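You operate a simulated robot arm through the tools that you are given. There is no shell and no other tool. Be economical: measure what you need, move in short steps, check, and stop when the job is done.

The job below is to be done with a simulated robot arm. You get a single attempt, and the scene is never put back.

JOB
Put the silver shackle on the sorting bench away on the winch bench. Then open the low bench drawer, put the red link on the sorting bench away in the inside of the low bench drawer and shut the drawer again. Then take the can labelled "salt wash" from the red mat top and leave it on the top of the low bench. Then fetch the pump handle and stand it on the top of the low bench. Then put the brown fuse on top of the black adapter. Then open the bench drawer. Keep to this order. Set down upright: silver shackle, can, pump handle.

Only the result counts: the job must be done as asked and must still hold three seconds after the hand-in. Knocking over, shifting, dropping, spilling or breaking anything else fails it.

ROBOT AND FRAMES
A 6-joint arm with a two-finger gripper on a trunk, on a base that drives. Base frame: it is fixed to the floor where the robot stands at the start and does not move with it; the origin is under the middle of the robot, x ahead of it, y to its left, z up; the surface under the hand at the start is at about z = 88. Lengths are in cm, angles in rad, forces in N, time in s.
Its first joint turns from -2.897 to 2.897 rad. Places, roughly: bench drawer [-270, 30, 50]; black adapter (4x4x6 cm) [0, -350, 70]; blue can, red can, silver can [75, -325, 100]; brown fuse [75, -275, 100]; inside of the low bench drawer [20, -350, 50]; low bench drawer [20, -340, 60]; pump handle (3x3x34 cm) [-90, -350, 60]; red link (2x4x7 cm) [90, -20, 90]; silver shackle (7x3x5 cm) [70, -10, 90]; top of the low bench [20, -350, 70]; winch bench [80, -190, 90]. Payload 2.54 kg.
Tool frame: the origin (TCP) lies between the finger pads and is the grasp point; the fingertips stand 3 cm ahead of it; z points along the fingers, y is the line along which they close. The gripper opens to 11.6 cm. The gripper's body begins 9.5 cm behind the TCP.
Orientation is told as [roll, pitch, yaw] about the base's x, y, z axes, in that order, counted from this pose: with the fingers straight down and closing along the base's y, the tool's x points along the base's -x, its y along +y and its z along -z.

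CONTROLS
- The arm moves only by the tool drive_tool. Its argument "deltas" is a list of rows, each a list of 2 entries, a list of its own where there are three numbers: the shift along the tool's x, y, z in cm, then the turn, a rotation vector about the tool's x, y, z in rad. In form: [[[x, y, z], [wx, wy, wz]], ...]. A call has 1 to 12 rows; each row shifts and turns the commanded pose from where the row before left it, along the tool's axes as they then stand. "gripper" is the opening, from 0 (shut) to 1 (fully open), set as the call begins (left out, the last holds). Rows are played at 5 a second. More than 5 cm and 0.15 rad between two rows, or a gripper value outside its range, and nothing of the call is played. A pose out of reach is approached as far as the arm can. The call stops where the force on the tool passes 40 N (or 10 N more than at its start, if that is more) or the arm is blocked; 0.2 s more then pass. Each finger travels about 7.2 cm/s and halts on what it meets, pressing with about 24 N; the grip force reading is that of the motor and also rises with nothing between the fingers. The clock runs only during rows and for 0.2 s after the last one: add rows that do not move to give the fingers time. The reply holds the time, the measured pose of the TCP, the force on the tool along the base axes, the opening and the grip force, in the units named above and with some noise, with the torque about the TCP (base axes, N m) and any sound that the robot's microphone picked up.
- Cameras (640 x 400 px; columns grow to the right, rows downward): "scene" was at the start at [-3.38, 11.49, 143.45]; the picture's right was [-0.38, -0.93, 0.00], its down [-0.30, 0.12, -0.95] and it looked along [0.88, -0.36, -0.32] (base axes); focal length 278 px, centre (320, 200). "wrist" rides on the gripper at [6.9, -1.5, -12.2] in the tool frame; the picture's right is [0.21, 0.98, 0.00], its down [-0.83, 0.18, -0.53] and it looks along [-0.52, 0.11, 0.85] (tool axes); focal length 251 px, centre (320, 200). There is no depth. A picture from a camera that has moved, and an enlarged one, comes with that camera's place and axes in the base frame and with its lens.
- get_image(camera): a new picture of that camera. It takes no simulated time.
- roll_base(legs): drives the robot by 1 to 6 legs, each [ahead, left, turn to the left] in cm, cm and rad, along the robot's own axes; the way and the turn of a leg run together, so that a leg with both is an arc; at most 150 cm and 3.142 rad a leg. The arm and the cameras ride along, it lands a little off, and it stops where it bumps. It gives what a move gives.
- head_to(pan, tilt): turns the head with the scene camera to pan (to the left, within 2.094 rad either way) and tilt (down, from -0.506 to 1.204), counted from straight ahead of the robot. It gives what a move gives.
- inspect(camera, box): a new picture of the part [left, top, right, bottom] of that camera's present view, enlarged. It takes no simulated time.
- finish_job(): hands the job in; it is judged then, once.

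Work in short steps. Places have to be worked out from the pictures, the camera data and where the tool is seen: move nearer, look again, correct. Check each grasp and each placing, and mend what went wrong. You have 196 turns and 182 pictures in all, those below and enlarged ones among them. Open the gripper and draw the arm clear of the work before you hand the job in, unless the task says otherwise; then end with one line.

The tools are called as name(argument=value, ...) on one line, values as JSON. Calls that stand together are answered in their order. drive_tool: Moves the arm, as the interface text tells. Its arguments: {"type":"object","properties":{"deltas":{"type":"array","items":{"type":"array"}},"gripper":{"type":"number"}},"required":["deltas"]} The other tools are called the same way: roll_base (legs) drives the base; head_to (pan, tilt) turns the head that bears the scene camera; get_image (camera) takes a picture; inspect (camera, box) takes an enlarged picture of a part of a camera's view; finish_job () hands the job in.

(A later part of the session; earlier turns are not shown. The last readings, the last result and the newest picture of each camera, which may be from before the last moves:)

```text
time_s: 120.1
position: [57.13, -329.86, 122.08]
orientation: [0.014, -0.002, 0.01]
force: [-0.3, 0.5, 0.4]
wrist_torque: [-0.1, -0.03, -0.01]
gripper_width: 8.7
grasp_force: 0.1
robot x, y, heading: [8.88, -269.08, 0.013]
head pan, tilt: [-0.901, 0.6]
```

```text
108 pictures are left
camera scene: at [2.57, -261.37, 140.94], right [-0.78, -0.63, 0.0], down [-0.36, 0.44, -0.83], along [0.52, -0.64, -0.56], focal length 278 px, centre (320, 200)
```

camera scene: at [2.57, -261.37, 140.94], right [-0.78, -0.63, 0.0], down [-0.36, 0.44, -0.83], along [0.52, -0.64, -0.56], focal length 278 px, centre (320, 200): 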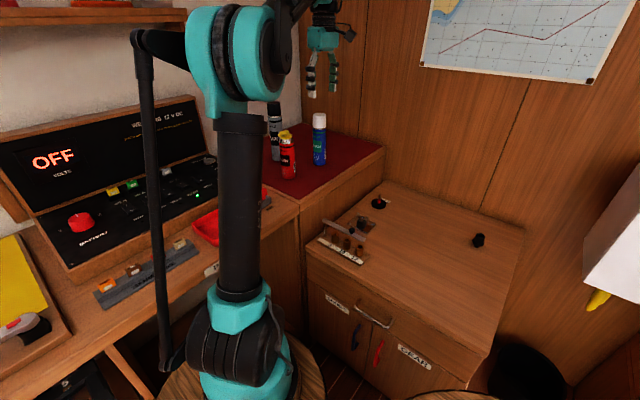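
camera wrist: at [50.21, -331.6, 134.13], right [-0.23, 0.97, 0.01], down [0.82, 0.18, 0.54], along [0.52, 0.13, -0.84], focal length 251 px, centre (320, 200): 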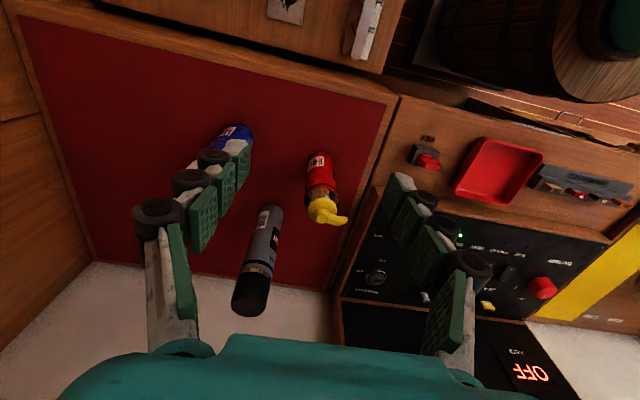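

drive_tool(deltas=[[[-1, -4.4, 0], [0.014, 0, 0]], [[-1, -4.4, 0], [0, 0, 0]], [[-1, -4.2, 0], [0, 0, 0]], [[0, 0, 0], [0, 0, 0]]])

get_image(camera="wrist")

inspect(camera="scene", box=[240, 80, 380, 220])

```text
time_s: 121.1
position: [60.04, -342.5, 121.53]
orientation: [0.001, -0.001, 0.01]
force: [-0.1, 0.3, 0.5]
wrist_torque: [-0.01, -0.03, 0.01]
gripper_width: 8.71
grasp_force: 0.0
out of reach, approached as far as the arm can: row 3
robot x, y, heading: [9.64, -269.59, 0.011]
head pan, tilt: [-0.901, 0.6]
```

```text
107 pictures are left
camera wrist: at [53.11, -344.11, 133.57], right [-0.22, 0.97, 0.0], down [0.82, 0.19, 0.54], along [0.52, 0.12, -0.84], focal length 251 px, centre (320, 200)
```

wrist: 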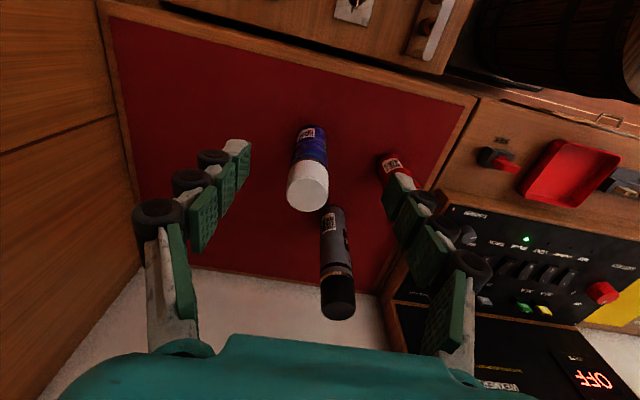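

```text
2.86 times, centred on (310, 150) of scene
camera zoom: at [2.59, -261.42, 140.94], right [-0.78, -0.63, 0.0], down [-0.36, 0.44, -0.83], along [0.52, -0.64, -0.56], focal length 794 px, centre (349, 343)
```

zoom: 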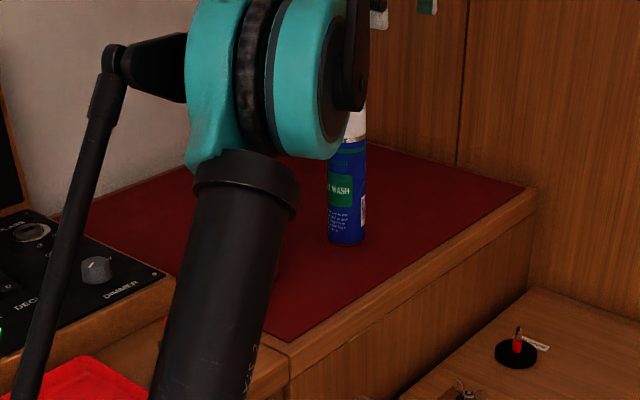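

The can is centred near [68.4,-342.2] with its cap top at z≈106. I shift the base 7 cm nearer for reach.

roll_base(legs=[[0, -7, 0]])

drive_tool(deltas=[[[-2, 4.0, 0], [0, 0, 0]], [[-2.5, 3.4, 0], [0, 0, 0]], [[-2, 0, 2], [0, 0, 0]], [[0, 0, 0], [0, 0, 0]]])

get_image(camera="wrist")

```text
time_s: 122.1
position: [60.01, -349.59, 121.62]
orientation: [0.0, -0.002, 0.008]
force: [0.2, 0.0, 0.3]
wrist_torque: [0.03, -0.02, 0.01]
gripper_width: 8.7
grasp_force: 0.1
robot x, y, heading: [9.29, -276.66, 0.007]
head pan, tilt: [-0.901, 0.6]
```

```text
time_s: 123.1
position: [66.58, -342.11, 119.58]
orientation: [0.0, -0.002, 0.009]
force: [0.2, -0.8, 0.1]
wrist_torque: [-0.02, -0.03, -0.05]
gripper_width: 8.71
grasp_force: 0.0
robot x, y, heading: [9.32, -276.12, 0.012]
head pan, tilt: [-0.901, 0.6]
```

```text
105 pictures are left
camera wrist: at [59.59, -343.65, 131.55], right [-0.22, 0.97, 0.0], down [0.82, 0.19, 0.54], along [0.52, 0.12, -0.84], focal length 251 px, centre (320, 200)
```

wrist: 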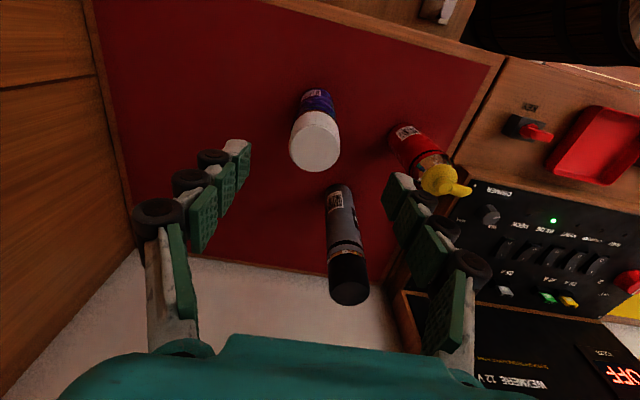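

drive_tool(deltas=[[[-2.4, 0.1, 2], [0, 0, 0]], [[0, 0, 4], [0, 0, 0]], [[0, 0, 4], [0, 0, 0]], [[0, 0, 0], [0, 0, 0]]])

get_image(camera="wrist")

```text
time_s: 124.1
position: [68.9, -342.09, 109.58]
orientation: [-0.002, -0.001, 0.008]
force: [0.0, -0.7, 0.3]
wrist_torque: [0.01, -0.02, 0.01]
gripper_width: 8.71
grasp_force: 0.0
robot x, y, heading: [9.41, -276.5, 0.013]
head pan, tilt: [-0.901, 0.6]
```

```text
104 pictures are left
camera wrist: at [61.98, -343.6, 121.58], right [-0.22, 0.97, 0.0], down [0.82, 0.19, 0.54], along [0.52, 0.12, -0.84], focal length 251 px, centre (320, 200)
```

wrist: 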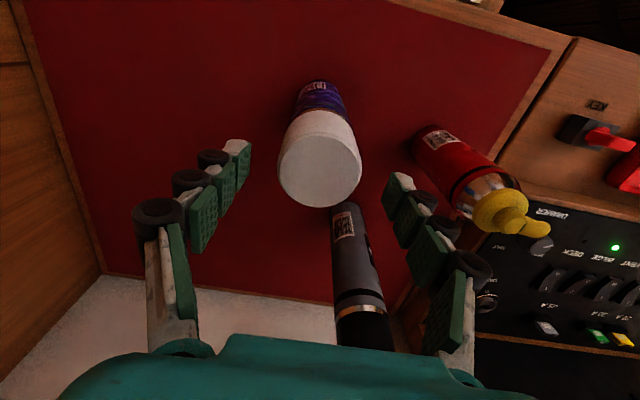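

Centred on the cap (top ≈106). I'll lower around it and close.

drive_tool(deltas=[[[-0.1, 0, 3], [0, 0, 0]], [[0, 0, 3], [0, 0, 0]], [[0, 0, 3], [0, 0, 0]], [[0, 0, 2], [0, 0, 0]], [[0, 0, 0], [0, 0, 0]]])

get_image(camera="wrist")

drive_tool(deltas=[[[0, 0, 0], [0, 0, 0]], [[0, 0, 0], [0, 0, 0]], [[0, 0, 0], [0, 0, 0]], [[0, 0, 0], [0, 0, 0]]], gripper=0)

get_image(camera="wrist")

```text
time_s: 125.2
position: [68.85, -341.97, 98.96]
orientation: [-0.002, -0.002, 0.009]
force: [1.6, -3.4, 25.0]
wrist_torque: [0.12, 0.26, 0.04]
gripper_width: 8.75
grasp_force: 0.4
robot x, y, heading: [9.4, -276.58, 0.008]
head pan, tilt: [-0.901, 0.6]
stopped in row 5: the force on the tool passed its limit at 48 N (the readings are from after the stop); the commanded pose is now the measured one
```

```text
103 pictures are left
camera wrist: at [62.01, -343.52, 110.96], right [-0.22, 0.97, 0.0], down [0.82, 0.19, 0.54], along [0.52, 0.12, -0.84], focal length 251 px, centre (320, 200)
```

wrist: 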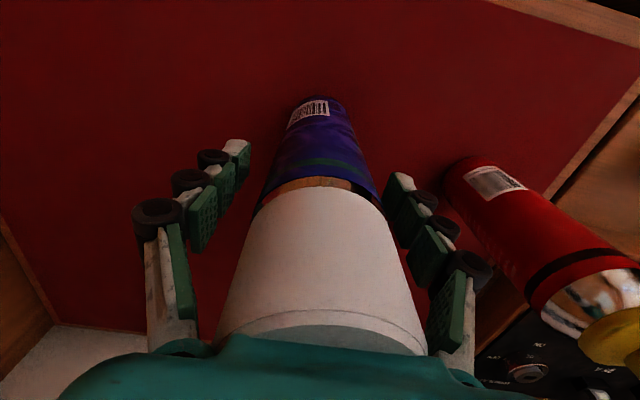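

```text
time_s: 125.9
position: [68.94, -342.15, 98.89]
orientation: [-0.005, 0.0, 0.01]
force: [-1.3, -0.7, 12.0]
wrist_torque: [0.17, 0.4, 0.03]
gripper_width: 5.32
grasp_force: 24.0
robot x, y, heading: [9.32, -276.07, 0.008]
head pan, tilt: [-0.901, 0.6]
stopped in row 3: the force on the tool passed its limit at 41 N (the readings are from after the stop); the commanded pose is now the measured one
```

```text
102 pictures are left
camera wrist: at [61.99, -343.64, 110.96], right [-0.22, 0.97, -0.01], down [0.82, 0.19, 0.54], along [0.52, 0.12, -0.84], focal length 251 px, centre (320, 200)
```

wrist: 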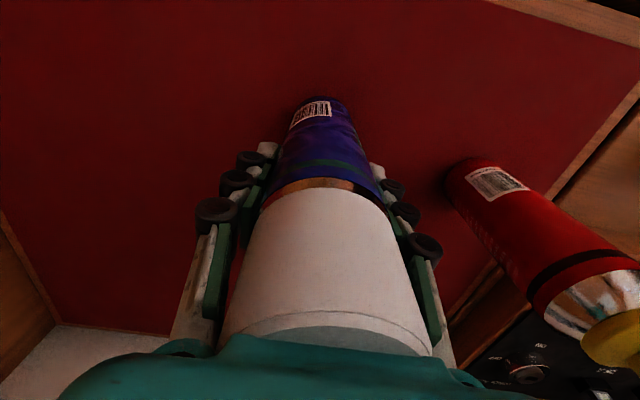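

The palm just touched the cap and the can is gripped at 5.3 cm. I'll lift straight up and move toward the low bench.

drive_tool(deltas=[[[0, 0, -1], [0, 0, 0]], [[0, 0, -3], [0, 0, 0]], [[0, 0, -4], [0, 0, 0]], [[0, 0, -4], [0, 0, 0]], [[2, 0, -1], [0, 0, 0]], [[4.5, 0, 0], [0, 0, 0]], [[4.5, 0, 0], [0, 0, 0]], [[4.5, 0, 0], [0, 0, 0]], [[4.5, 0, 0], [0, 0, 0]], [[4.5, 0, 0], [0, 0, 0]], [[0, 0, 0], [0, 0, 0]]])

get_image(camera="wrist")

get_image(camera="scene")

```text
time_s: 128.3
position: [44.33, -342.3, 111.92]
orientation: [-0.004, -0.002, 0.009]
force: [-1.0, -0.3, -3.7]
wrist_torque: [0.01, 0.01, 0.04]
gripper_width: 5.27
grasp_force: 23.3
robot x, y, heading: [9.32, -276.36, 0.015]
head pan, tilt: [-0.901, 0.6]
```

```text
101 pictures are left
camera wrist: at [37.36, -343.82, 123.85], right [-0.22, 0.97, 0.0], down [0.82, 0.19, 0.54], along [0.52, 0.12, -0.84], focal length 251 px, centre (320, 200)
```

wrist: 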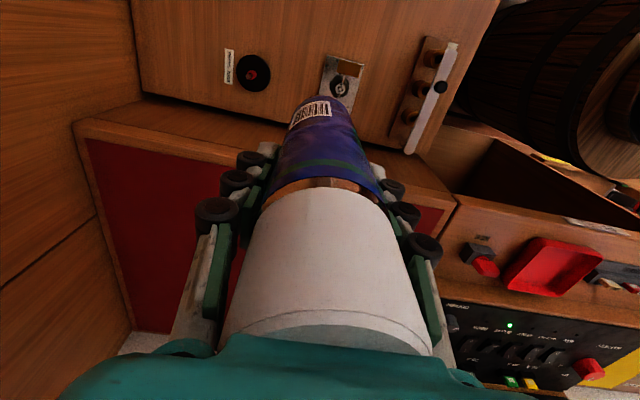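

```text
100 pictures are left
camera scene: at [2.69, -268.53, 140.94], right [-0.78, -0.63, 0.0], down [-0.36, 0.44, -0.82], along [0.52, -0.64, -0.57], focal length 278 px, centre (320, 200)
```

scene: 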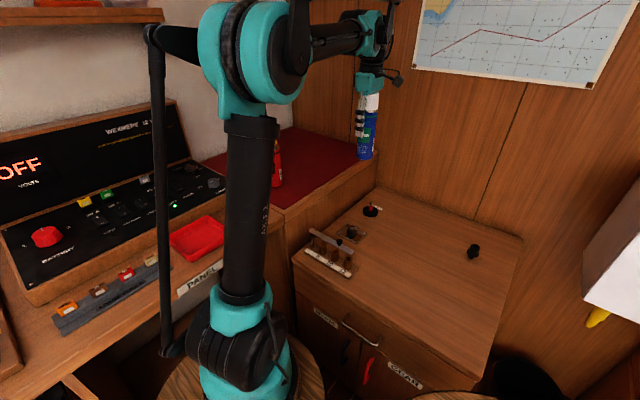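

The low bench top is free around [25,-345] (adapter near [4.5,-354]). I move there and lower the can most of the way.

drive_tool(deltas=[[[4.8, 0, 0], [0, 0, 0]], [[4.8, 0, 0], [0, 0, 0]], [[4.8, -1, 0], [0, 0, 0]], [[4.6, -1, 0], [0, 0, 0]], [[0, 0, 5], [0, 0, 0]], [[0, 0, 5], [0, 0, 0]], [[0, 0, 5], [0, 0, 0]], [[0, 0, 5], [0, 0, 0]], [[0, 0, 5], [0, 0, 0]], [[0, 0, 3.5], [0, 0, 0]], [[0, 0, 0], [0, 0, 0]]])

get_image(camera="scene")

get_image(camera="wrist")

```text
time_s: 130.7
position: [25.39, -344.46, 83.26]
orientation: [-0.003, -0.004, 0.01]
force: [0.3, -0.4, -2.1]
wrist_torque: [0.03, -0.01, 0.01]
gripper_width: 5.31
grasp_force: 23.6
robot x, y, heading: [9.3, -276.54, 0.013]
head pan, tilt: [-0.901, 0.6]
```

```text
99 pictures are left
camera scene: at [2.68, -268.53, 140.94], right [-0.78, -0.63, 0.0], down [-0.36, 0.44, -0.82], along [0.52, -0.64, -0.57], focal length 278 px, centre (320, 200)
```

scene: 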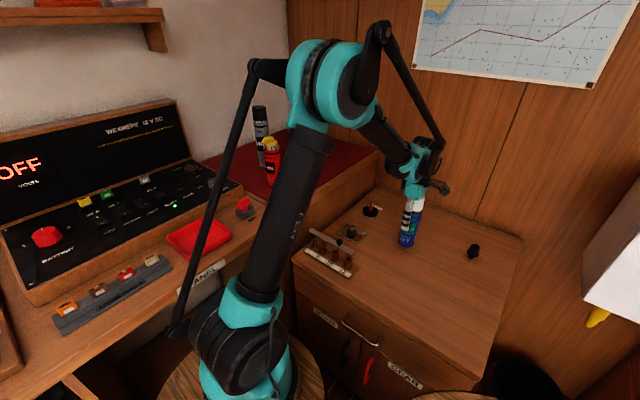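

```text
98 pictures are left
camera wrist: at [18.5, -346.05, 95.3], right [-0.22, 0.97, 0.0], down [0.82, 0.19, 0.54], along [0.52, 0.12, -0.84], focal length 251 px, centre (320, 200)
```

wrist: 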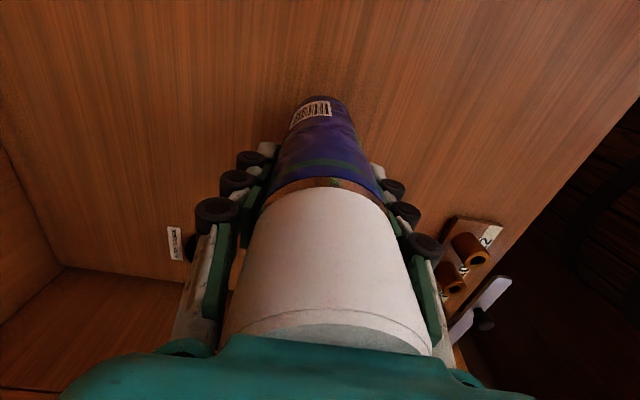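

Clear below. I'll lower gently to contact.

drive_tool(deltas=[[[0, 0, 1.5], [0, 0, 0]], [[0, 0, 1], [0, 0, 0]], [[0, 0, 0.5], [0, 0, 0]], [[0, 0, 0.3], [0, 0, 0]], [[0, 0, 0.3], [0, 0, 0]], [[0, 0, 0], [0, 0, 0]]])

```text
time_s: 131.4
position: [25.49, -344.56, 80.84]
orientation: [-0.004, -0.002, 0.008]
force: [0.0, 2.0, 23.3]
wrist_torque: [0.78, 0.23, -0.02]
gripper_width: 5.28
grasp_force: 24.0
robot x, y, heading: [9.16, -276.44, 0.011]
head pan, tilt: [-0.901, 0.6]
stopped in row 3: the force on the tool passed its limit at 58 N (the readings are from after the stop); the commanded pose is now the measured one
```

Contact. I'll open slowly and rise.

drive_tool(deltas=[[[0, 0, -0.1], [0, 0, 0]], [[0, 0, 0], [0, 0, 0]], [[0, 0, 0], [0, 0, 0]]], gripper=0.75)

get_image(camera="wrist")

drive_tool(deltas=[[[0, 0, -1], [0, 0, 0]], [[0, 0, -3], [0, 0, 0]], [[0, 0, -5], [0, 0, 0]], [[0, 0, -5], [0, 0, 0]], [[0, 0, -5], [0, 0, 0]], [[0, 0, -5], [0, 0, 0]], [[0, 0, -5], [0, 0, 0]], [[0, 0, -5], [0, 0, 0]], [[0, 0, 0], [0, 0, 0]]])

get_image(camera="wrist")

get_image(camera="scene")

```text
time_s: 132.2
position: [25.53, -344.67, 80.9]
orientation: [-0.006, -0.005, 0.008]
force: [1.0, -1.4, 12.4]
wrist_torque: [0.05, 0.07, 0.01]
gripper_width: 8.7
grasp_force: 0.1
robot x, y, heading: [9.1, -276.16, 0.014]
head pan, tilt: [-0.901, 0.6]
```

```text
97 pictures are left
camera wrist: at [18.58, -346.09, 92.98], right [-0.22, 0.97, -0.01], down [0.82, 0.19, 0.54], along [0.52, 0.11, -0.84], focal length 251 px, centre (320, 200)
```

wrist: 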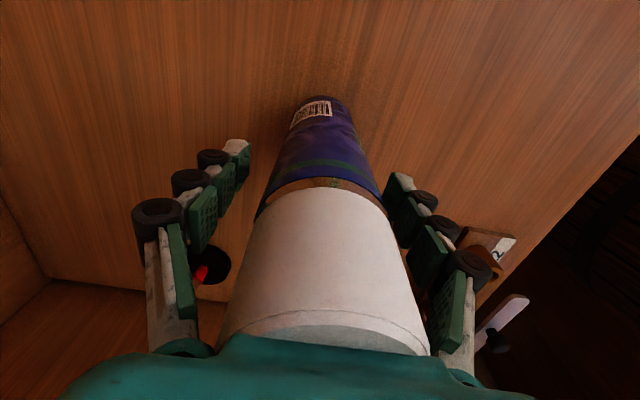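

```text
time_s: 134.2
position: [25.46, -344.39, 114.93]
orientation: [-0.005, -0.004, 0.009]
force: [0.3, -0.5, -0.2]
wrist_torque: [0.01, -0.01, -0.01]
gripper_width: 8.71
grasp_force: 0.1
robot x, y, heading: [8.88, -276.68, 0.012]
head pan, tilt: [-0.901, 0.6]
```

```text
96 pictures are left
camera wrist: at [18.58, -345.9, 126.94], right [-0.22, 0.97, -0.01], down [0.82, 0.19, 0.54], along [0.52, 0.11, -0.84], focal length 251 px, centre (320, 200)
```

wrist: 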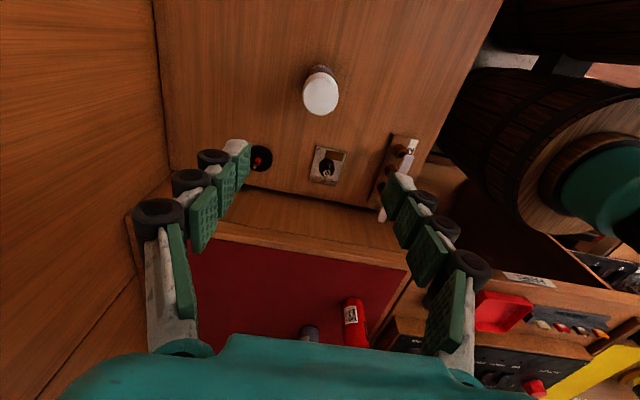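

```text
95 pictures are left
camera scene: at [2.68, -268.52, 140.94], right [-0.78, -0.63, 0.0], down [-0.36, 0.44, -0.82], along [0.52, -0.64, -0.57], focal length 278 px, centre (320, 200)
```

scene: 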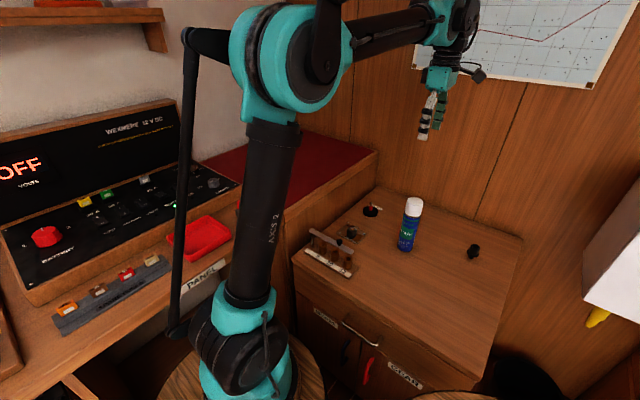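

The can stands. Next is the pump handle: I turn the head toward [-90,-350].

head_to(pan=-2.05, tilt=0.6)

get_image(camera="scene")

```text
time_s: 135.5
position: [25.57, -344.35, 114.87]
orientation: [-0.005, -0.003, 0.009]
force: [-0.7, 0.1, -0.5]
wrist_torque: [-0.03, 0.02, -0.03]
gripper_width: 8.7
grasp_force: 0.1
robot x, y, heading: [9.15, -276.89, 0.008]
head pan, tilt: [-2.051, 0.6]
```

```text
94 pictures are left
camera scene: at [-6.88, -269.53, 140.94], right [-0.89, 0.45, 0.0], down [0.26, 0.5, -0.83], along [-0.37, -0.74, -0.56], focal length 278 px, centre (320, 200)
```

scene: 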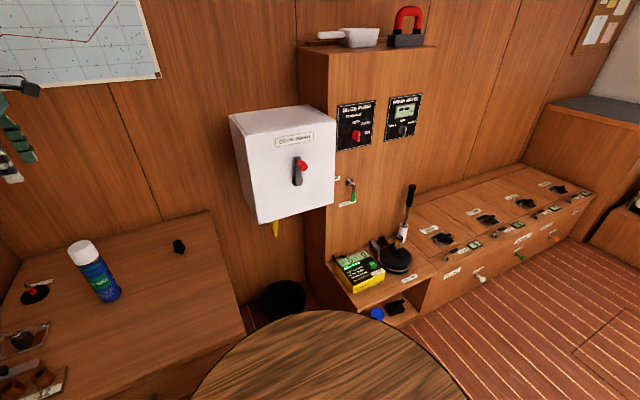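

inspect(camera="scene", box=[320, 170, 480, 330])

inspect(camera="scene", box=[0, 190, 260, 370])

```text
2.50 times, centred on (400, 250) of scene
camera zoom: at [-6.88, -269.53, 140.94], right [-0.89, 0.45, 0.0], down [0.26, 0.5, -0.83], along [-0.37, -0.74, -0.56], focal length 694 px, centre (120, 75)
```

zoom: 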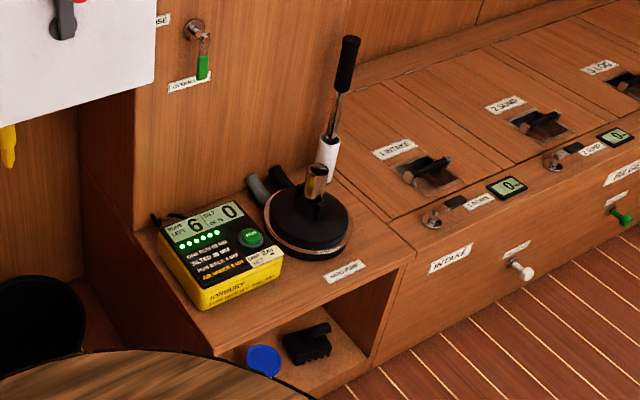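

```text
2.22 times, centred on (130, 280) of scene
camera zoom: at [-6.88, -269.53, 140.94], right [-0.89, 0.45, 0.0], down [0.26, 0.5, -0.83], along [-0.37, -0.74, -0.56], focal length 617 px, centre (742, 22)
```

zoom: 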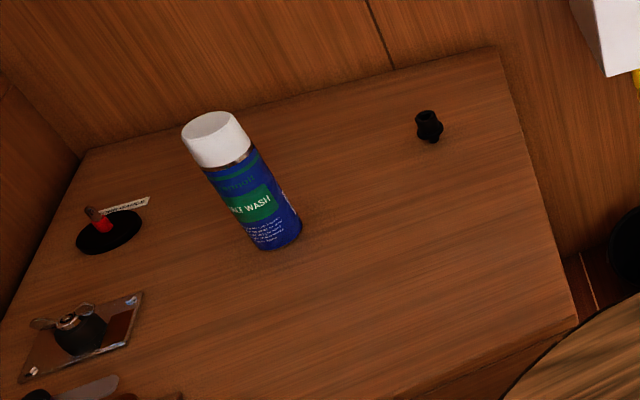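

I check the can's label more closely.

inspect(camera="scene", box=[65, 235, 130, 305])

```text
5.71 times, centred on (98, 270) of scene
camera zoom: at [-6.88, -269.53, 140.94], right [-0.89, 0.45, 0.0], down [0.26, 0.5, -0.83], along [-0.37, -0.74, -0.56], focal length 1587 px, centre (1591, -200)
```

zoom: 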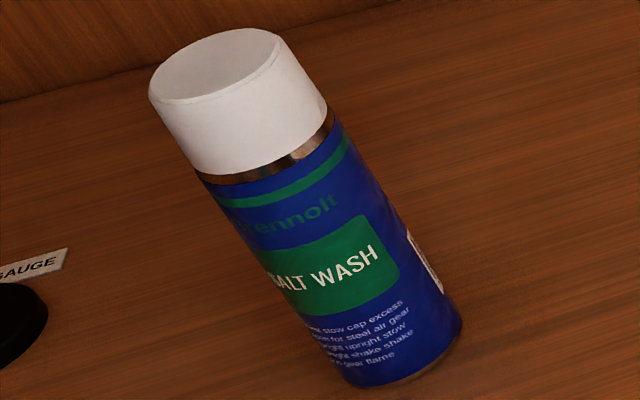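

It reads SALT WASH. The pump handle stands upright near [-95,-349], base z≈40, top z≈74. I'll retract the arm, back away and drive over.

drive_tool(deltas=[[[0, 4.5, 0], [0, 0, 0]], [[0, 4.5, 0], [0, 0, 0]], [[0, 4.5, 0], [0, 0, 0]], [[0, 4.5, 0], [0, 0, 0]], [[0, 4.5, 0], [0, 0, 0]]], gripper=0.6)

roll_base(legs=[[0, 12, 0], [-79, 0, 0]])

head_to(pan=-1.8, tilt=0.7)

get_image(camera="scene")

get_image(camera="wrist")

```text
time_s: 136.7
position: [25.12, -322.04, 114.56]
orientation: [-0.004, -0.003, 0.008]
force: [0.7, -0.3, 0.1]
wrist_torque: [0.09, -0.01, 0.01]
gripper_width: 6.96
grasp_force: 0.1
robot x, y, heading: [9.54, -276.54, 0.008]
head pan, tilt: [-2.051, 0.6]
```

```text
time_s: 141.8
position: [-54.36, -310.4, 114.57]
orientation: [-0.004, -0.004, 0.011]
force: [0.1, 0.7, -0.2]
wrist_torque: [0.03, -0.02, -0.02]
gripper_width: 6.97
grasp_force: 0.2
robot x, y, heading: [-70.39, -265.59, 0.012]
head pan, tilt: [-2.051, 0.6]
```

```text
time_s: 142.6
position: [-54.37, -310.43, 114.69]
orientation: [-0.006, -0.004, 0.011]
force: [-0.6, -0.6, -0.5]
wrist_torque: [0.01, -0.02, -0.02]
gripper_width: 6.93
grasp_force: 0.0
robot x, y, heading: [-70.27, -265.02, 0.019]
head pan, tilt: [-1.799, 0.7]
```

```text
90 pictures are left
camera scene: at [-84.32, -258.55, 140.08], right [-0.98, 0.22, 0.0], down [0.14, 0.63, -0.77], along [-0.17, -0.75, -0.64], focal length 278 px, centre (320, 200)
```

scene: 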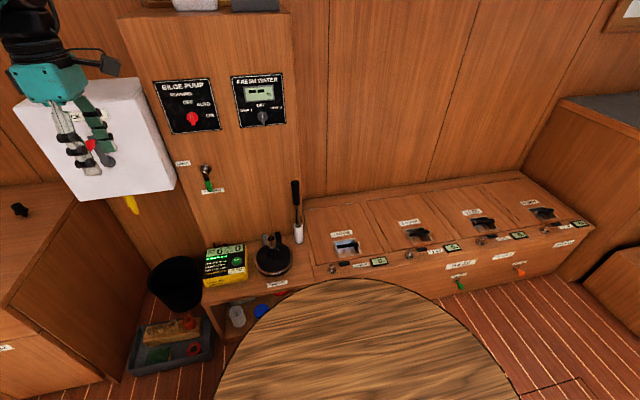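

```text
89 pictures are left
camera wrist: at [-61.28, -311.96, 126.72], right [-0.22, 0.97, -0.01], down [0.82, 0.19, 0.54], along [0.52, 0.12, -0.84], focal length 251 px, centre (320, 200)
```

wrist: 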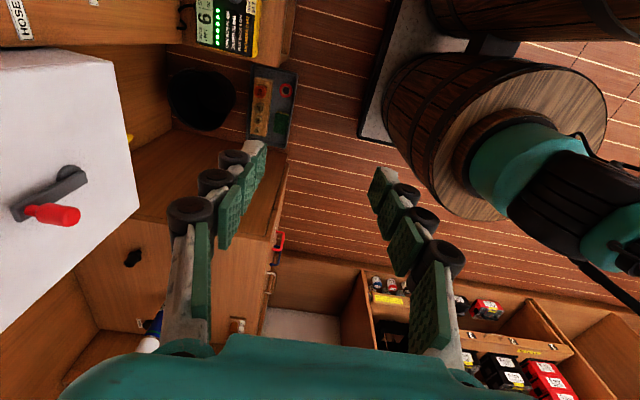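

inspect(camera="scene", box=[200, 170, 340, 310])

```text
2.86 times, centred on (270, 240) of scene
camera zoom: at [-84.32, -258.55, 140.08], right [-0.98, 0.22, 0.0], down [0.14, 0.63, -0.77], along [-0.17, -0.75, -0.64], focal length 794 px, centre (463, 86)
```

zoom: 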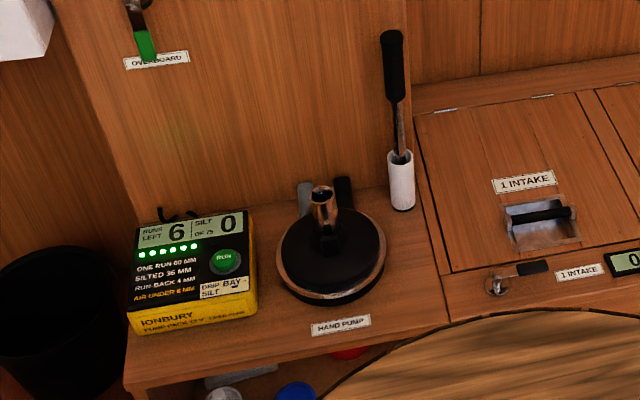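

The handle stands in a white cup at about [-94.6,-349.3], only 2–3 cm from the cabinet face. So I'll close along x and tilt the tool; first I yaw the hand by -1.57.

drive_tool(deltas=[[[0, 0, 0], [0, 0, 0.143]], [[0, 0, 0], [0, 0, 0.143]], [[0, 0, 0], [0, 0, 0.143]], [[0, 0, 0], [0, 0, 0.143]], [[0, 0, 0], [0, 0, 0.143]], [[0, 0, 0], [0, 0, 0.143]], [[0, 0, 0], [0, 0, 0.143]], [[0, 0, 0], [0, 0, 0.143]], [[0, 0, 0], [0, 0, 0.143]], [[0, 0, 0], [0, 0, 0.143]], [[0, 0, 0], [0, 0, 0.148]], [[0, 0, 0], [0, 0, 0]]])

drive_tool(deltas=[[[0, -4.5, 0], [0, -0.1, 0]], [[0, -4.5, 0], [0, -0.1, 0]], [[0, -4.5, 0], [0, -0.1, 0]], [[0, -4.5, 0], [0, -0.1, 0]], [[0, -4.5, 0], [0, 0, 0]], [[0, -4.5, 0], [0, 0, 0]], [[0, -4.5, 0], [0, 0, 0]], [[0, -4.5, 0], [0, 0, 0]], [[0, -4, 0], [0, 0, 0]]])

roll_base(legs=[[0, -8, 0]])

get_image(camera="wrist")

get_image(camera="scene")

```text
time_s: 145.2
position: [-54.34, -310.43, 114.72]
orientation: [0.004, -0.005, -1.571]
force: [-0.2, 0.5, 0.1]
wrist_torque: [0.03, 0.03, -0.05]
gripper_width: 6.96
grasp_force: 0.1
robot x, y, heading: [-70.4, -264.85, 0.007]
head pan, tilt: [-1.799, 0.7]
```

```text
time_s: 147.2
position: [-94.37, -310.54, 114.62]
orientation: [0.002, -0.405, -1.568]
force: [0.7, -0.3, 1.2]
wrist_torque: [-0.01, 0.02, 0.0]
gripper_width: 6.98
grasp_force: 0.1
robot x, y, heading: [-70.62, -265.26, 0.008]
head pan, tilt: [-1.799, 0.7]
```

```text
time_s: 148.3
position: [-94.18, -318.57, 114.76]
orientation: [0.005, -0.404, -1.567]
force: [-0.1, -1.5, -0.2]
wrist_torque: [-0.02, 0.0, -0.01]
gripper_width: 6.97
grasp_force: 0.1
robot x, y, heading: [-70.05, -272.99, 0.013]
head pan, tilt: [-1.799, 0.7]
```

```text
87 pictures are left
camera wrist: at [-95.8, -307.5, 122.96], right [0.98, 0.2, -0.08], down [0.18, -0.55, 0.82], along [0.12, -0.81, -0.57], focal length 251 px, centre (320, 200)
```

wrist: 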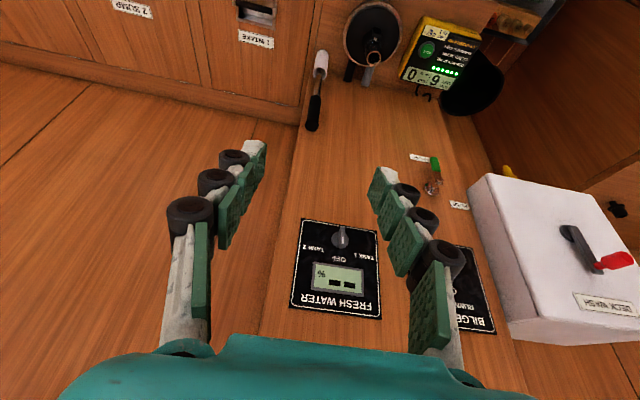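

```text
86 pictures are left
camera scene: at [-84.22, -266.6, 140.08], right [-0.98, 0.21, 0.0], down [0.14, 0.63, -0.76], along [-0.16, -0.75, -0.64], focal length 278 px, centre (320, 200)
```

scene: 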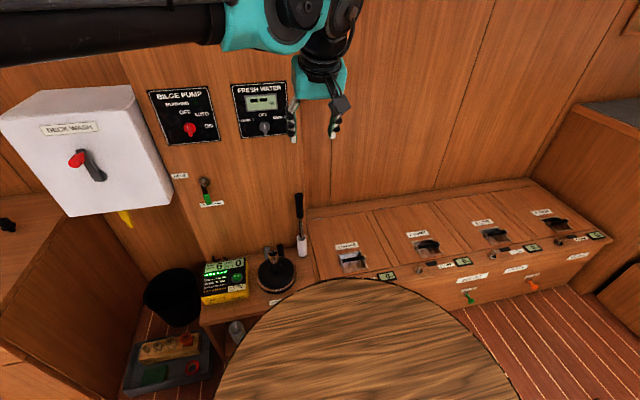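

The wrist view shows the handle near [-94,-348.5]. I move closer along the tilted tool axis and look again.

drive_tool(deltas=[[[-0.8, 0, 4.49], [0, 0, 0]], [[-0.8, 0, 4.49], [0, 0, 0]], [[-0.8, 0, 4.49], [0, 0, 0]], [[-0.8, 0, 4.49], [0, 0, 0]], [[-0.8, 0, 4.49], [0, 0, 0]], [[-0.8, 0, 4.49], [0, 0, 0]], [[-0.8, 0, 4.49], [0, 0, 0]], [[0, 0, 0], [0, 0, 0]]], gripper=0.55)

get_image(camera="wrist")

inspect(camera="scene", box=[220, 120, 380, 300])

```text
time_s: 150.1
position: [-94.06, -336.05, 87.97]
orientation: [0.004, -0.406, -1.566]
force: [0.1, 0.1, -0.5]
wrist_torque: [-0.01, -0.01, 0.01]
gripper_width: 6.39
grasp_force: 0.0
robot x, y, heading: [-70.03, -273.37, 0.014]
head pan, tilt: [-1.799, 0.7]
```

```text
85 pictures are left
camera wrist: at [-95.59, -324.96, 96.27], right [0.98, 0.2, -0.08], down [0.18, -0.55, 0.82], along [0.12, -0.81, -0.57], focal length 251 px, centre (320, 200)
```

wrist: 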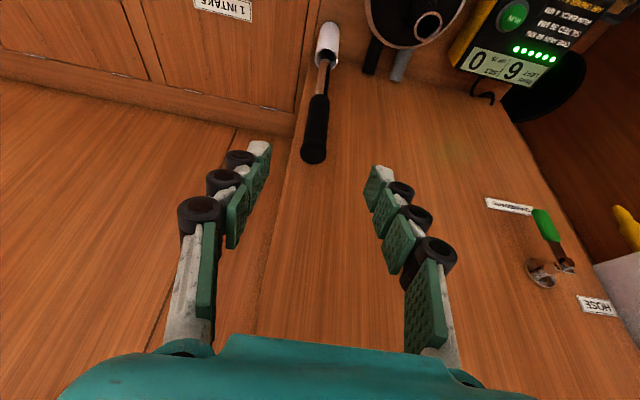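

```text
2.22 times, centred on (300, 210) of scene
camera zoom: at [-84.22, -266.6, 140.08], right [-0.98, 0.21, 0.0], down [0.14, 0.63, -0.76], along [-0.16, -0.75, -0.64], focal length 617 px, centre (364, 178)
```

zoom: 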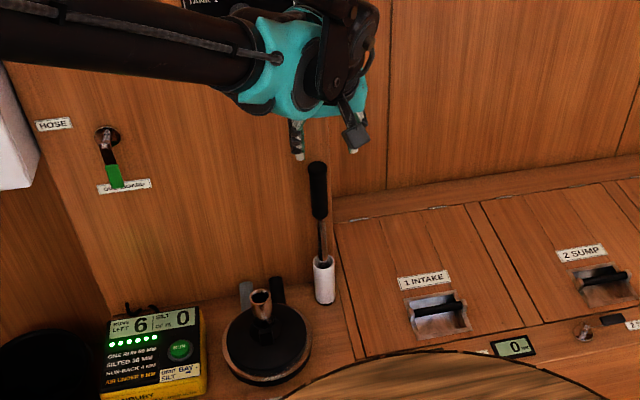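

drive_tool(deltas=[[[-0.7, 0, 3.5], [0, 0, 0]], [[-0.7, 0, 3.5], [0, 0, 0]], [[-0.6, 0, 3.6], [0, 0, 0]], [[0, 0, 0], [0, 0, 0]]])

get_image(camera="wrist")

inspect(camera="scene", box=[240, 140, 360, 260])

```text
time_s: 151.1
position: [-93.97, -342.06, 78.99]
orientation: [0.004, -0.405, -1.569]
force: [0.7, -0.5, 0.0]
wrist_torque: [0.0, 0.02, 0.06]
gripper_width: 6.4
grasp_force: 0.1
robot x, y, heading: [-70.33, -273.22, 0.013]
head pan, tilt: [-1.799, 0.7]
```

```text
83 pictures are left
camera wrist: at [-95.56, -330.92, 87.25], right [0.98, 0.2, -0.08], down [0.18, -0.55, 0.82], along [0.12, -0.81, -0.57], focal length 251 px, centre (320, 200)
```

wrist: 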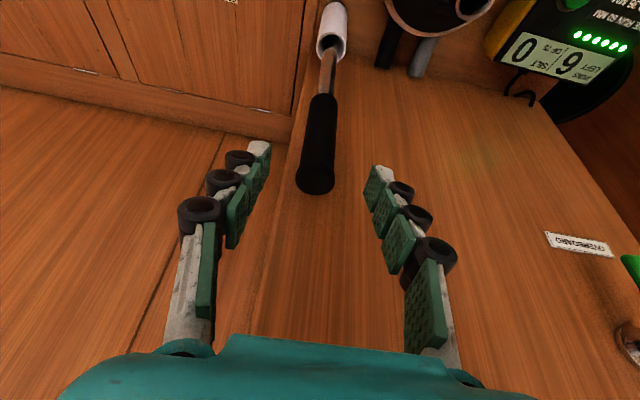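

```text
3.33 times, centred on (300, 200) of scene
camera zoom: at [-84.22, -266.6, 140.08], right [-0.98, 0.21, 0.0], down [0.14, 0.63, -0.76], along [-0.16, -0.75, -0.64], focal length 926 px, centre (387, 200)
```

zoom: 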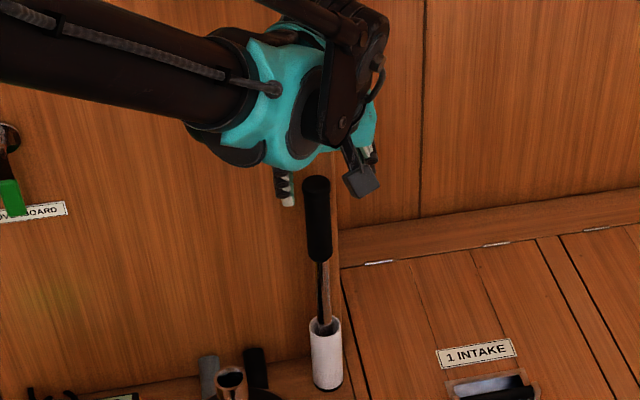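

The handle axis is near [-93.8,-347.2] with its top at z≈74.5. I'll slide the fingers down around the grip.

drive_tool(deltas=[[[-0.3, 0.15, 3], [0, 0, 0]], [[-0.3, 0, 3], [0, 0, 0]], [[-0.3, 0, 3], [0, 0, 0]], [[-0.1, 0, 2], [0, 0, 0]], [[0, 0, 0], [0, 0, 0]]])

get_image(camera="wrist")

```text
time_s: 152.3
position: [-93.81, -347.48, 69.32]
orientation: [0.002, -0.405, -1.567]
force: [0.5, -0.4, -0.7]
wrist_torque: [0.06, -0.02, 0.0]
gripper_width: 6.38
grasp_force: 0.1
robot x, y, heading: [-70.17, -273.46, 0.01]
head pan, tilt: [-1.799, 0.7]
```

```text
81 pictures are left
camera wrist: at [-95.35, -336.34, 77.68], right [0.98, 0.2, -0.08], down [0.18, -0.55, 0.82], along [0.12, -0.81, -0.57], focal length 251 px, centre (320, 200)
```

wrist: 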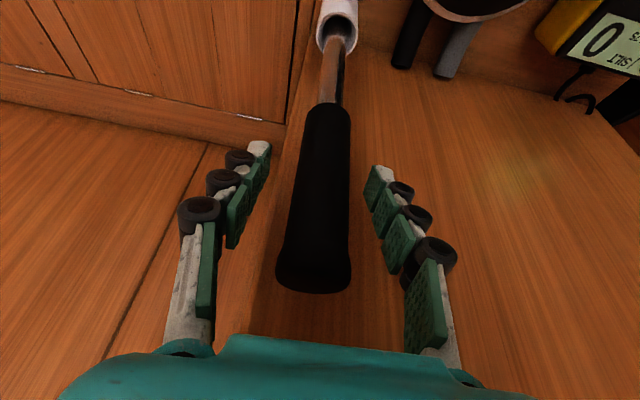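

The grip is between the pads. I'll close.

drive_tool(deltas=[[[0, 0, 0], [0, 0, 0]], [[0, 0, 0], [0, 0, 0]], [[0, 0, 0], [0, 0, 0]], [[0, 0, 0], [0, 0, 0]]], gripper=0)

get_image(camera="wrist")

```text
time_s: 153.3
position: [-93.84, -347.43, 69.37]
orientation: [0.004, -0.406, -1.567]
force: [0.6, -0.5, 0.2]
wrist_torque: [-0.05, -0.02, 0.04]
gripper_width: 2.86
grasp_force: 23.3
robot x, y, heading: [-70.21, -273.04, 0.013]
head pan, tilt: [-1.799, 0.7]
```

```text
80 pictures are left
camera wrist: at [-95.36, -336.33, 77.7], right [0.98, 0.2, -0.08], down [0.18, -0.55, 0.82], along [0.12, -0.81, -0.57], focal length 251 px, centre (320, 200)
```

wrist: 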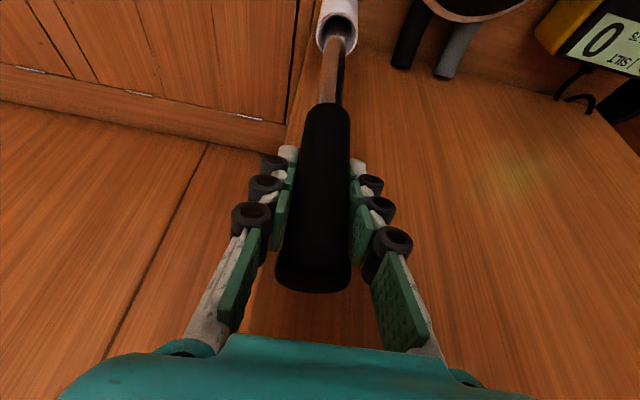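

Gripped at 2.86 cm. I'll lift straight up out of the cup.

drive_tool(deltas=[[[-0.79, 0, -1.84], [0, 0, 0]], [[-1.18, 0, -2.76], [0, 0, 0]], [[-1.58, 0, -3.68], [0, 0, 0]], [[-1.58, 0, -3.68], [0, 0, 0]], [[-1.58, 0, -3.68], [0, 0, 0]], [[0, 0, 0], [0, 0, 0]]])

get_image(camera="wrist")

get_image(camera="scene")

```text
time_s: 154.7
position: [-93.84, -347.52, 86.38]
orientation: [0.004, -0.406, -1.568]
force: [-0.5, -0.1, -2.9]
wrist_torque: [-0.02, 0.04, 0.0]
gripper_width: 2.86
grasp_force: 24.8
robot x, y, heading: [-70.35, -273.18, 0.013]
head pan, tilt: [-1.799, 0.7]
```

```text
79 pictures are left
camera wrist: at [-95.44, -336.25, 94.64], right [0.98, 0.2, -0.08], down [0.18, -0.55, 0.82], along [0.12, -0.81, -0.57], focal length 251 px, centre (320, 200)
```

wrist: 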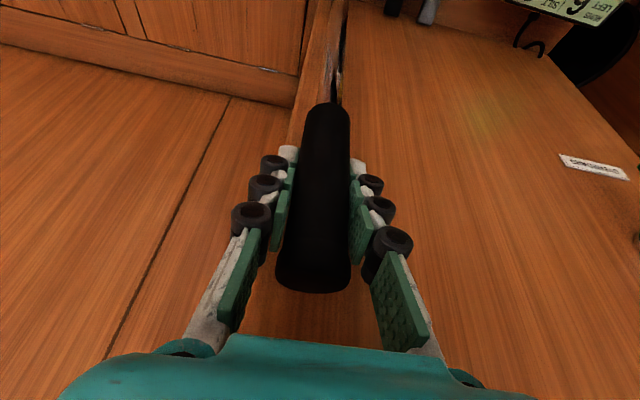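

```text
78 pictures are left
camera scene: at [-84.22, -266.61, 140.08], right [-0.98, 0.21, 0.0], down [0.14, 0.63, -0.76], along [-0.16, -0.75, -0.64], focal length 278 px, centre (320, 200)
```

scene: 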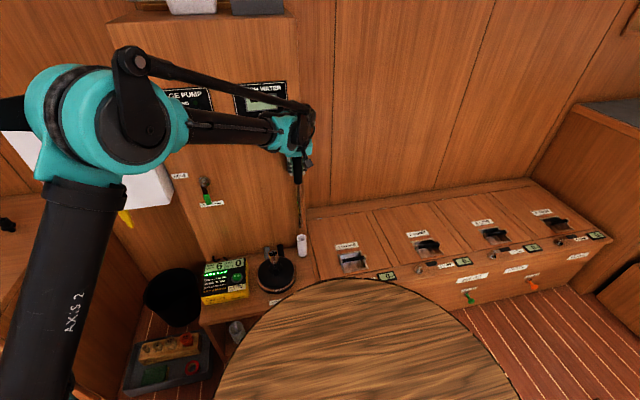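

It's out of the cup. I'll raise it further and retract toward the robot.

drive_tool(deltas=[[[-1.77, 0, -4.14], [0, 0, 0]], [[-1.77, 0, -4.14], [0, 0, 0]], [[-1.77, 0, -4.14], [0, 0, 0]], [[1.5, 0, -4.14], [0, 0, 0]], [[4.14, 0, -1.77], [0, 0, 0]], [[4.14, 0, -1.77], [0, 0, 0]], [[4.14, 0, -1.77], [0, 0, 0]], [[4.14, 0, -1.77], [0, 0, 0]], [[1.77, 0, -4.14], [0, 0, 0]], [[-1.77, 0, -4.14], [0, 0, 0]], [[-1.77, 0, -4.14], [0, 0, 0]], [[0, 0, 0], [0, 0, 0]]])

get_image(camera="scene")

```text
time_s: 157.3
position: [-94.0, -323.12, 115.27]
orientation: [0.005, -0.405, -1.567]
force: [-0.8, 0.6, -1.9]
wrist_torque: [-0.02, 0.0, -0.03]
gripper_width: 2.88
grasp_force: 24.2
robot x, y, heading: [-70.27, -272.91, 0.01]
head pan, tilt: [-1.799, 0.7]
```

```text
77 pictures are left
camera scene: at [-84.22, -266.6, 140.08], right [-0.98, 0.21, 0.0], down [0.14, 0.63, -0.76], along [-0.16, -0.75, -0.64], focal length 278 px, centre (320, 200)
```

scene: 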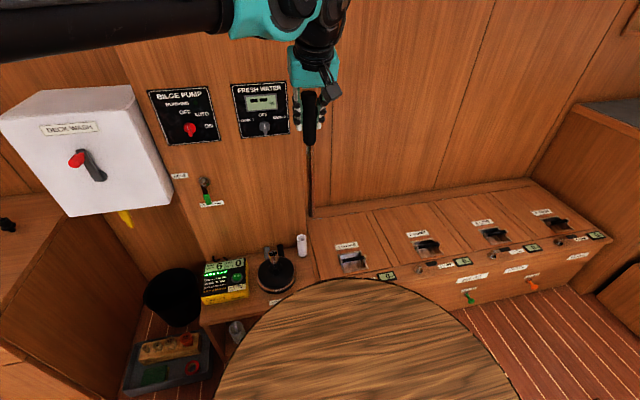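

The handle is clear. I drive back to the low bench by the same detour.

roll_base(legs=[[0, 12, 0], [81, 0, -0.01], [0, -14, 0]])

head_to(pan=-1.4, tilt=0.6)

get_image(camera="scene")

get_image(camera="wrist")

```text
time_s: 163.4
position: [-13.53, -324.27, 115.17]
orientation: [0.002, -0.405, -1.58]
force: [-0.8, 0.3, -1.7]
wrist_torque: [0.01, 0.0, -0.01]
gripper_width: 2.82
grasp_force: 23.8
robot x, y, heading: [10.94, -274.04, -0.004]
head pan, tilt: [-1.799, 0.7]
```

```text
time_s: 164.3
position: [-13.59, -324.31, 115.14]
orientation: [0.005, -0.404, -1.582]
force: [-0.1, -0.4, -1.4]
wrist_torque: [-0.03, 0.03, 0.01]
gripper_width: 2.84
grasp_force: 23.5
robot x, y, heading: [11.05, -274.63, 0.006]
head pan, tilt: [-1.4, 0.6]
```

```text
76 pictures are left
camera scene: at [0.54, -268.31, 140.94], right [-0.99, -0.17, 0.0], down [-0.1, 0.56, -0.82], along [0.14, -0.81, -0.57], focal length 278 px, centre (320, 200)
```

scene: 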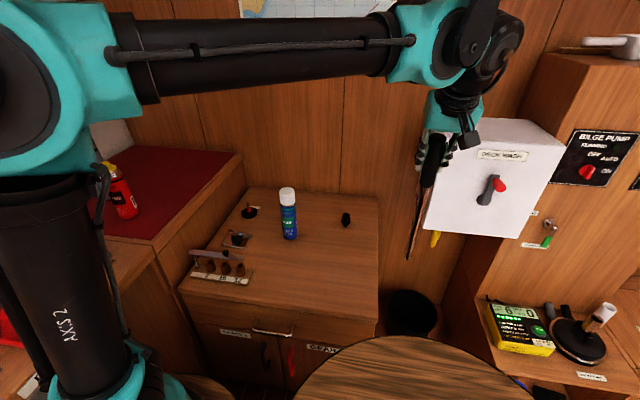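

```text
75 pictures are left
camera wrist: at [-15.01, -313.11, 123.44], right [0.98, 0.19, -0.08], down [0.17, -0.55, 0.82], along [0.11, -0.81, -0.57], focal length 251 px, centre (320, 200)
```

wrist: 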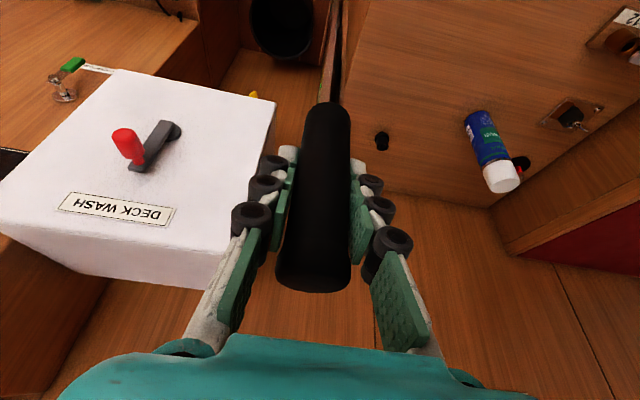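

Now I raise the handle so its foot clears the can and sweep it along to x≈32.

drive_tool(deltas=[[[-1.38, 0, -3.22], [0, 0, 0]], [[-1.38, 0, -3.22], [0, 0, 0]], [[0, 4.9, 0], [0, 0, 0]], [[0, 4.9, 0], [0, 0, 0]], [[0, 4.9, 0], [0, 0, 0]], [[0, 4.9, 0], [0, 0, 0]], [[0, 4.9, 0], [0, 0, 0]], [[0, 4.9, 0], [0, 0, 0]], [[0, 4.9, 0], [0, 0, 0]], [[0, 4.9, 0], [0, 0, 0]], [[0, 4.9, 0], [0, 0, 0]], [[0, 1.5, 0], [0, 0, 0]]])

get_image(camera="scene")

get_image(camera="wrist")

```text
time_s: 166.9
position: [32.08, -324.62, 122.22]
orientation: [0.005, -0.405, -1.582]
force: [-0.4, 0.0, -2.5]
wrist_torque: [0.02, -0.01, -0.01]
gripper_width: 2.87
grasp_force: 23.8
robot x, y, heading: [11.38, -274.63, 0.002]
head pan, tilt: [-1.4, 0.6]
```

```text
74 pictures are left
camera scene: at [0.55, -268.31, 140.94], right [-0.99, -0.17, 0.0], down [-0.1, 0.56, -0.83], along [0.14, -0.81, -0.56], focal length 278 px, centre (320, 200)
```

scene: 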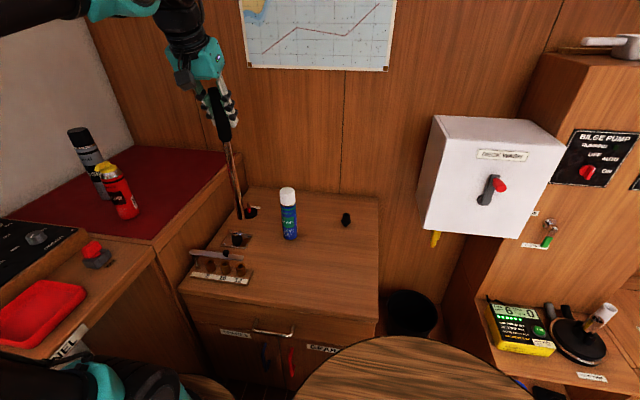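

```text
73 pictures are left
camera wrist: at [30.65, -313.49, 130.58], right [0.98, 0.19, -0.08], down [0.17, -0.55, 0.82], along [0.11, -0.81, -0.57], focal length 251 px, centre (320, 200)
```

wrist: 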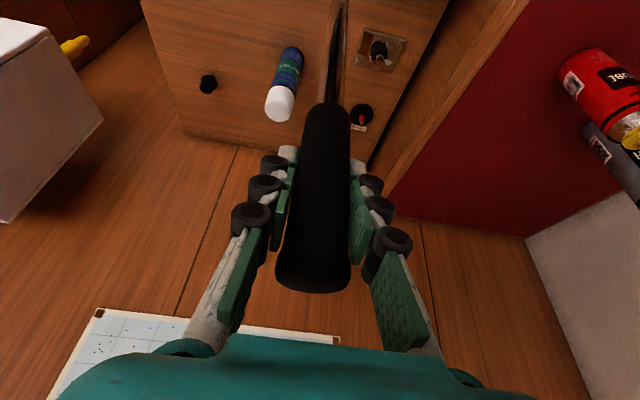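

Clear path to [32,-357]. I move in over the bench top and lower partway.

drive_tool(deltas=[[[-4.23, 0, 1.81], [0, 0, 0]], [[-4.23, 0, 1.81], [0, 0, 0]], [[-4.23, 0, 1.81], [0, 0, 0]], [[-4.23, 0, 1.81], [0, 0, 0]], [[-4.23, 0, 1.81], [0, 0, 0]], [[-4.23, 0, 1.81], [0, 0, 0]], [[-4.23, 0, 1.81], [0, 0, 0]], [[0, 0, 0], [0, 0, 0]]])

get_image(camera="scene")

get_image(camera="wrist")

```text
time_s: 168.7
position: [31.75, -356.97, 122.27]
orientation: [0.005, -0.405, -1.582]
force: [-0.4, 0.2, -3.0]
wrist_torque: [0.0, -0.03, 0.0]
gripper_width: 2.84
grasp_force: 23.9
robot x, y, heading: [11.07, -274.55, -0.003]
head pan, tilt: [-1.4, 0.6]
```

```text
72 pictures are left
camera scene: at [0.55, -268.31, 140.94], right [-0.99, -0.17, 0.0], down [-0.1, 0.56, -0.82], along [0.14, -0.81, -0.57], focal length 278 px, centre (320, 200)
```

scene: 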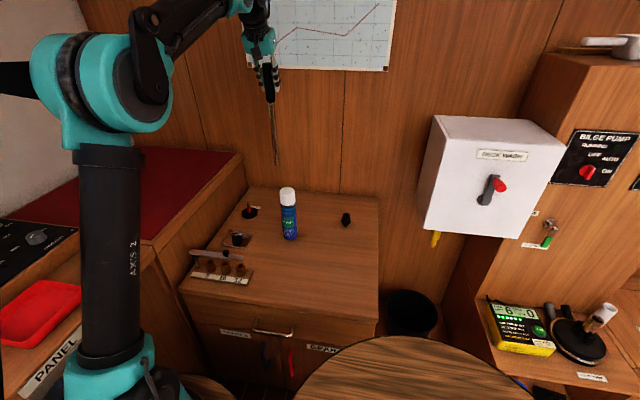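

```text
71 pictures are left
camera wrist: at [30.37, -345.74, 130.69], right [0.98, 0.19, -0.08], down [0.17, -0.55, 0.82], along [0.11, -0.81, -0.57], focal length 251 px, centre (320, 200)
```

wrist: 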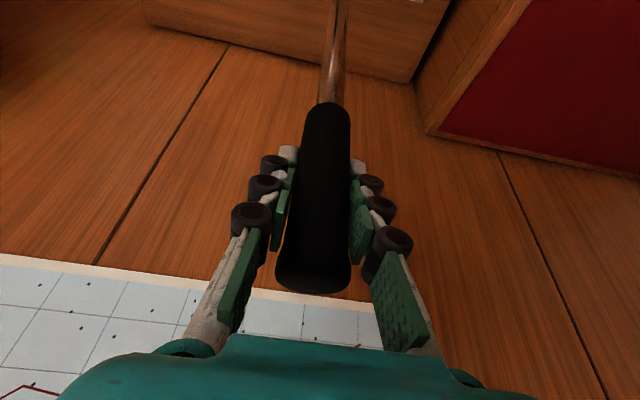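

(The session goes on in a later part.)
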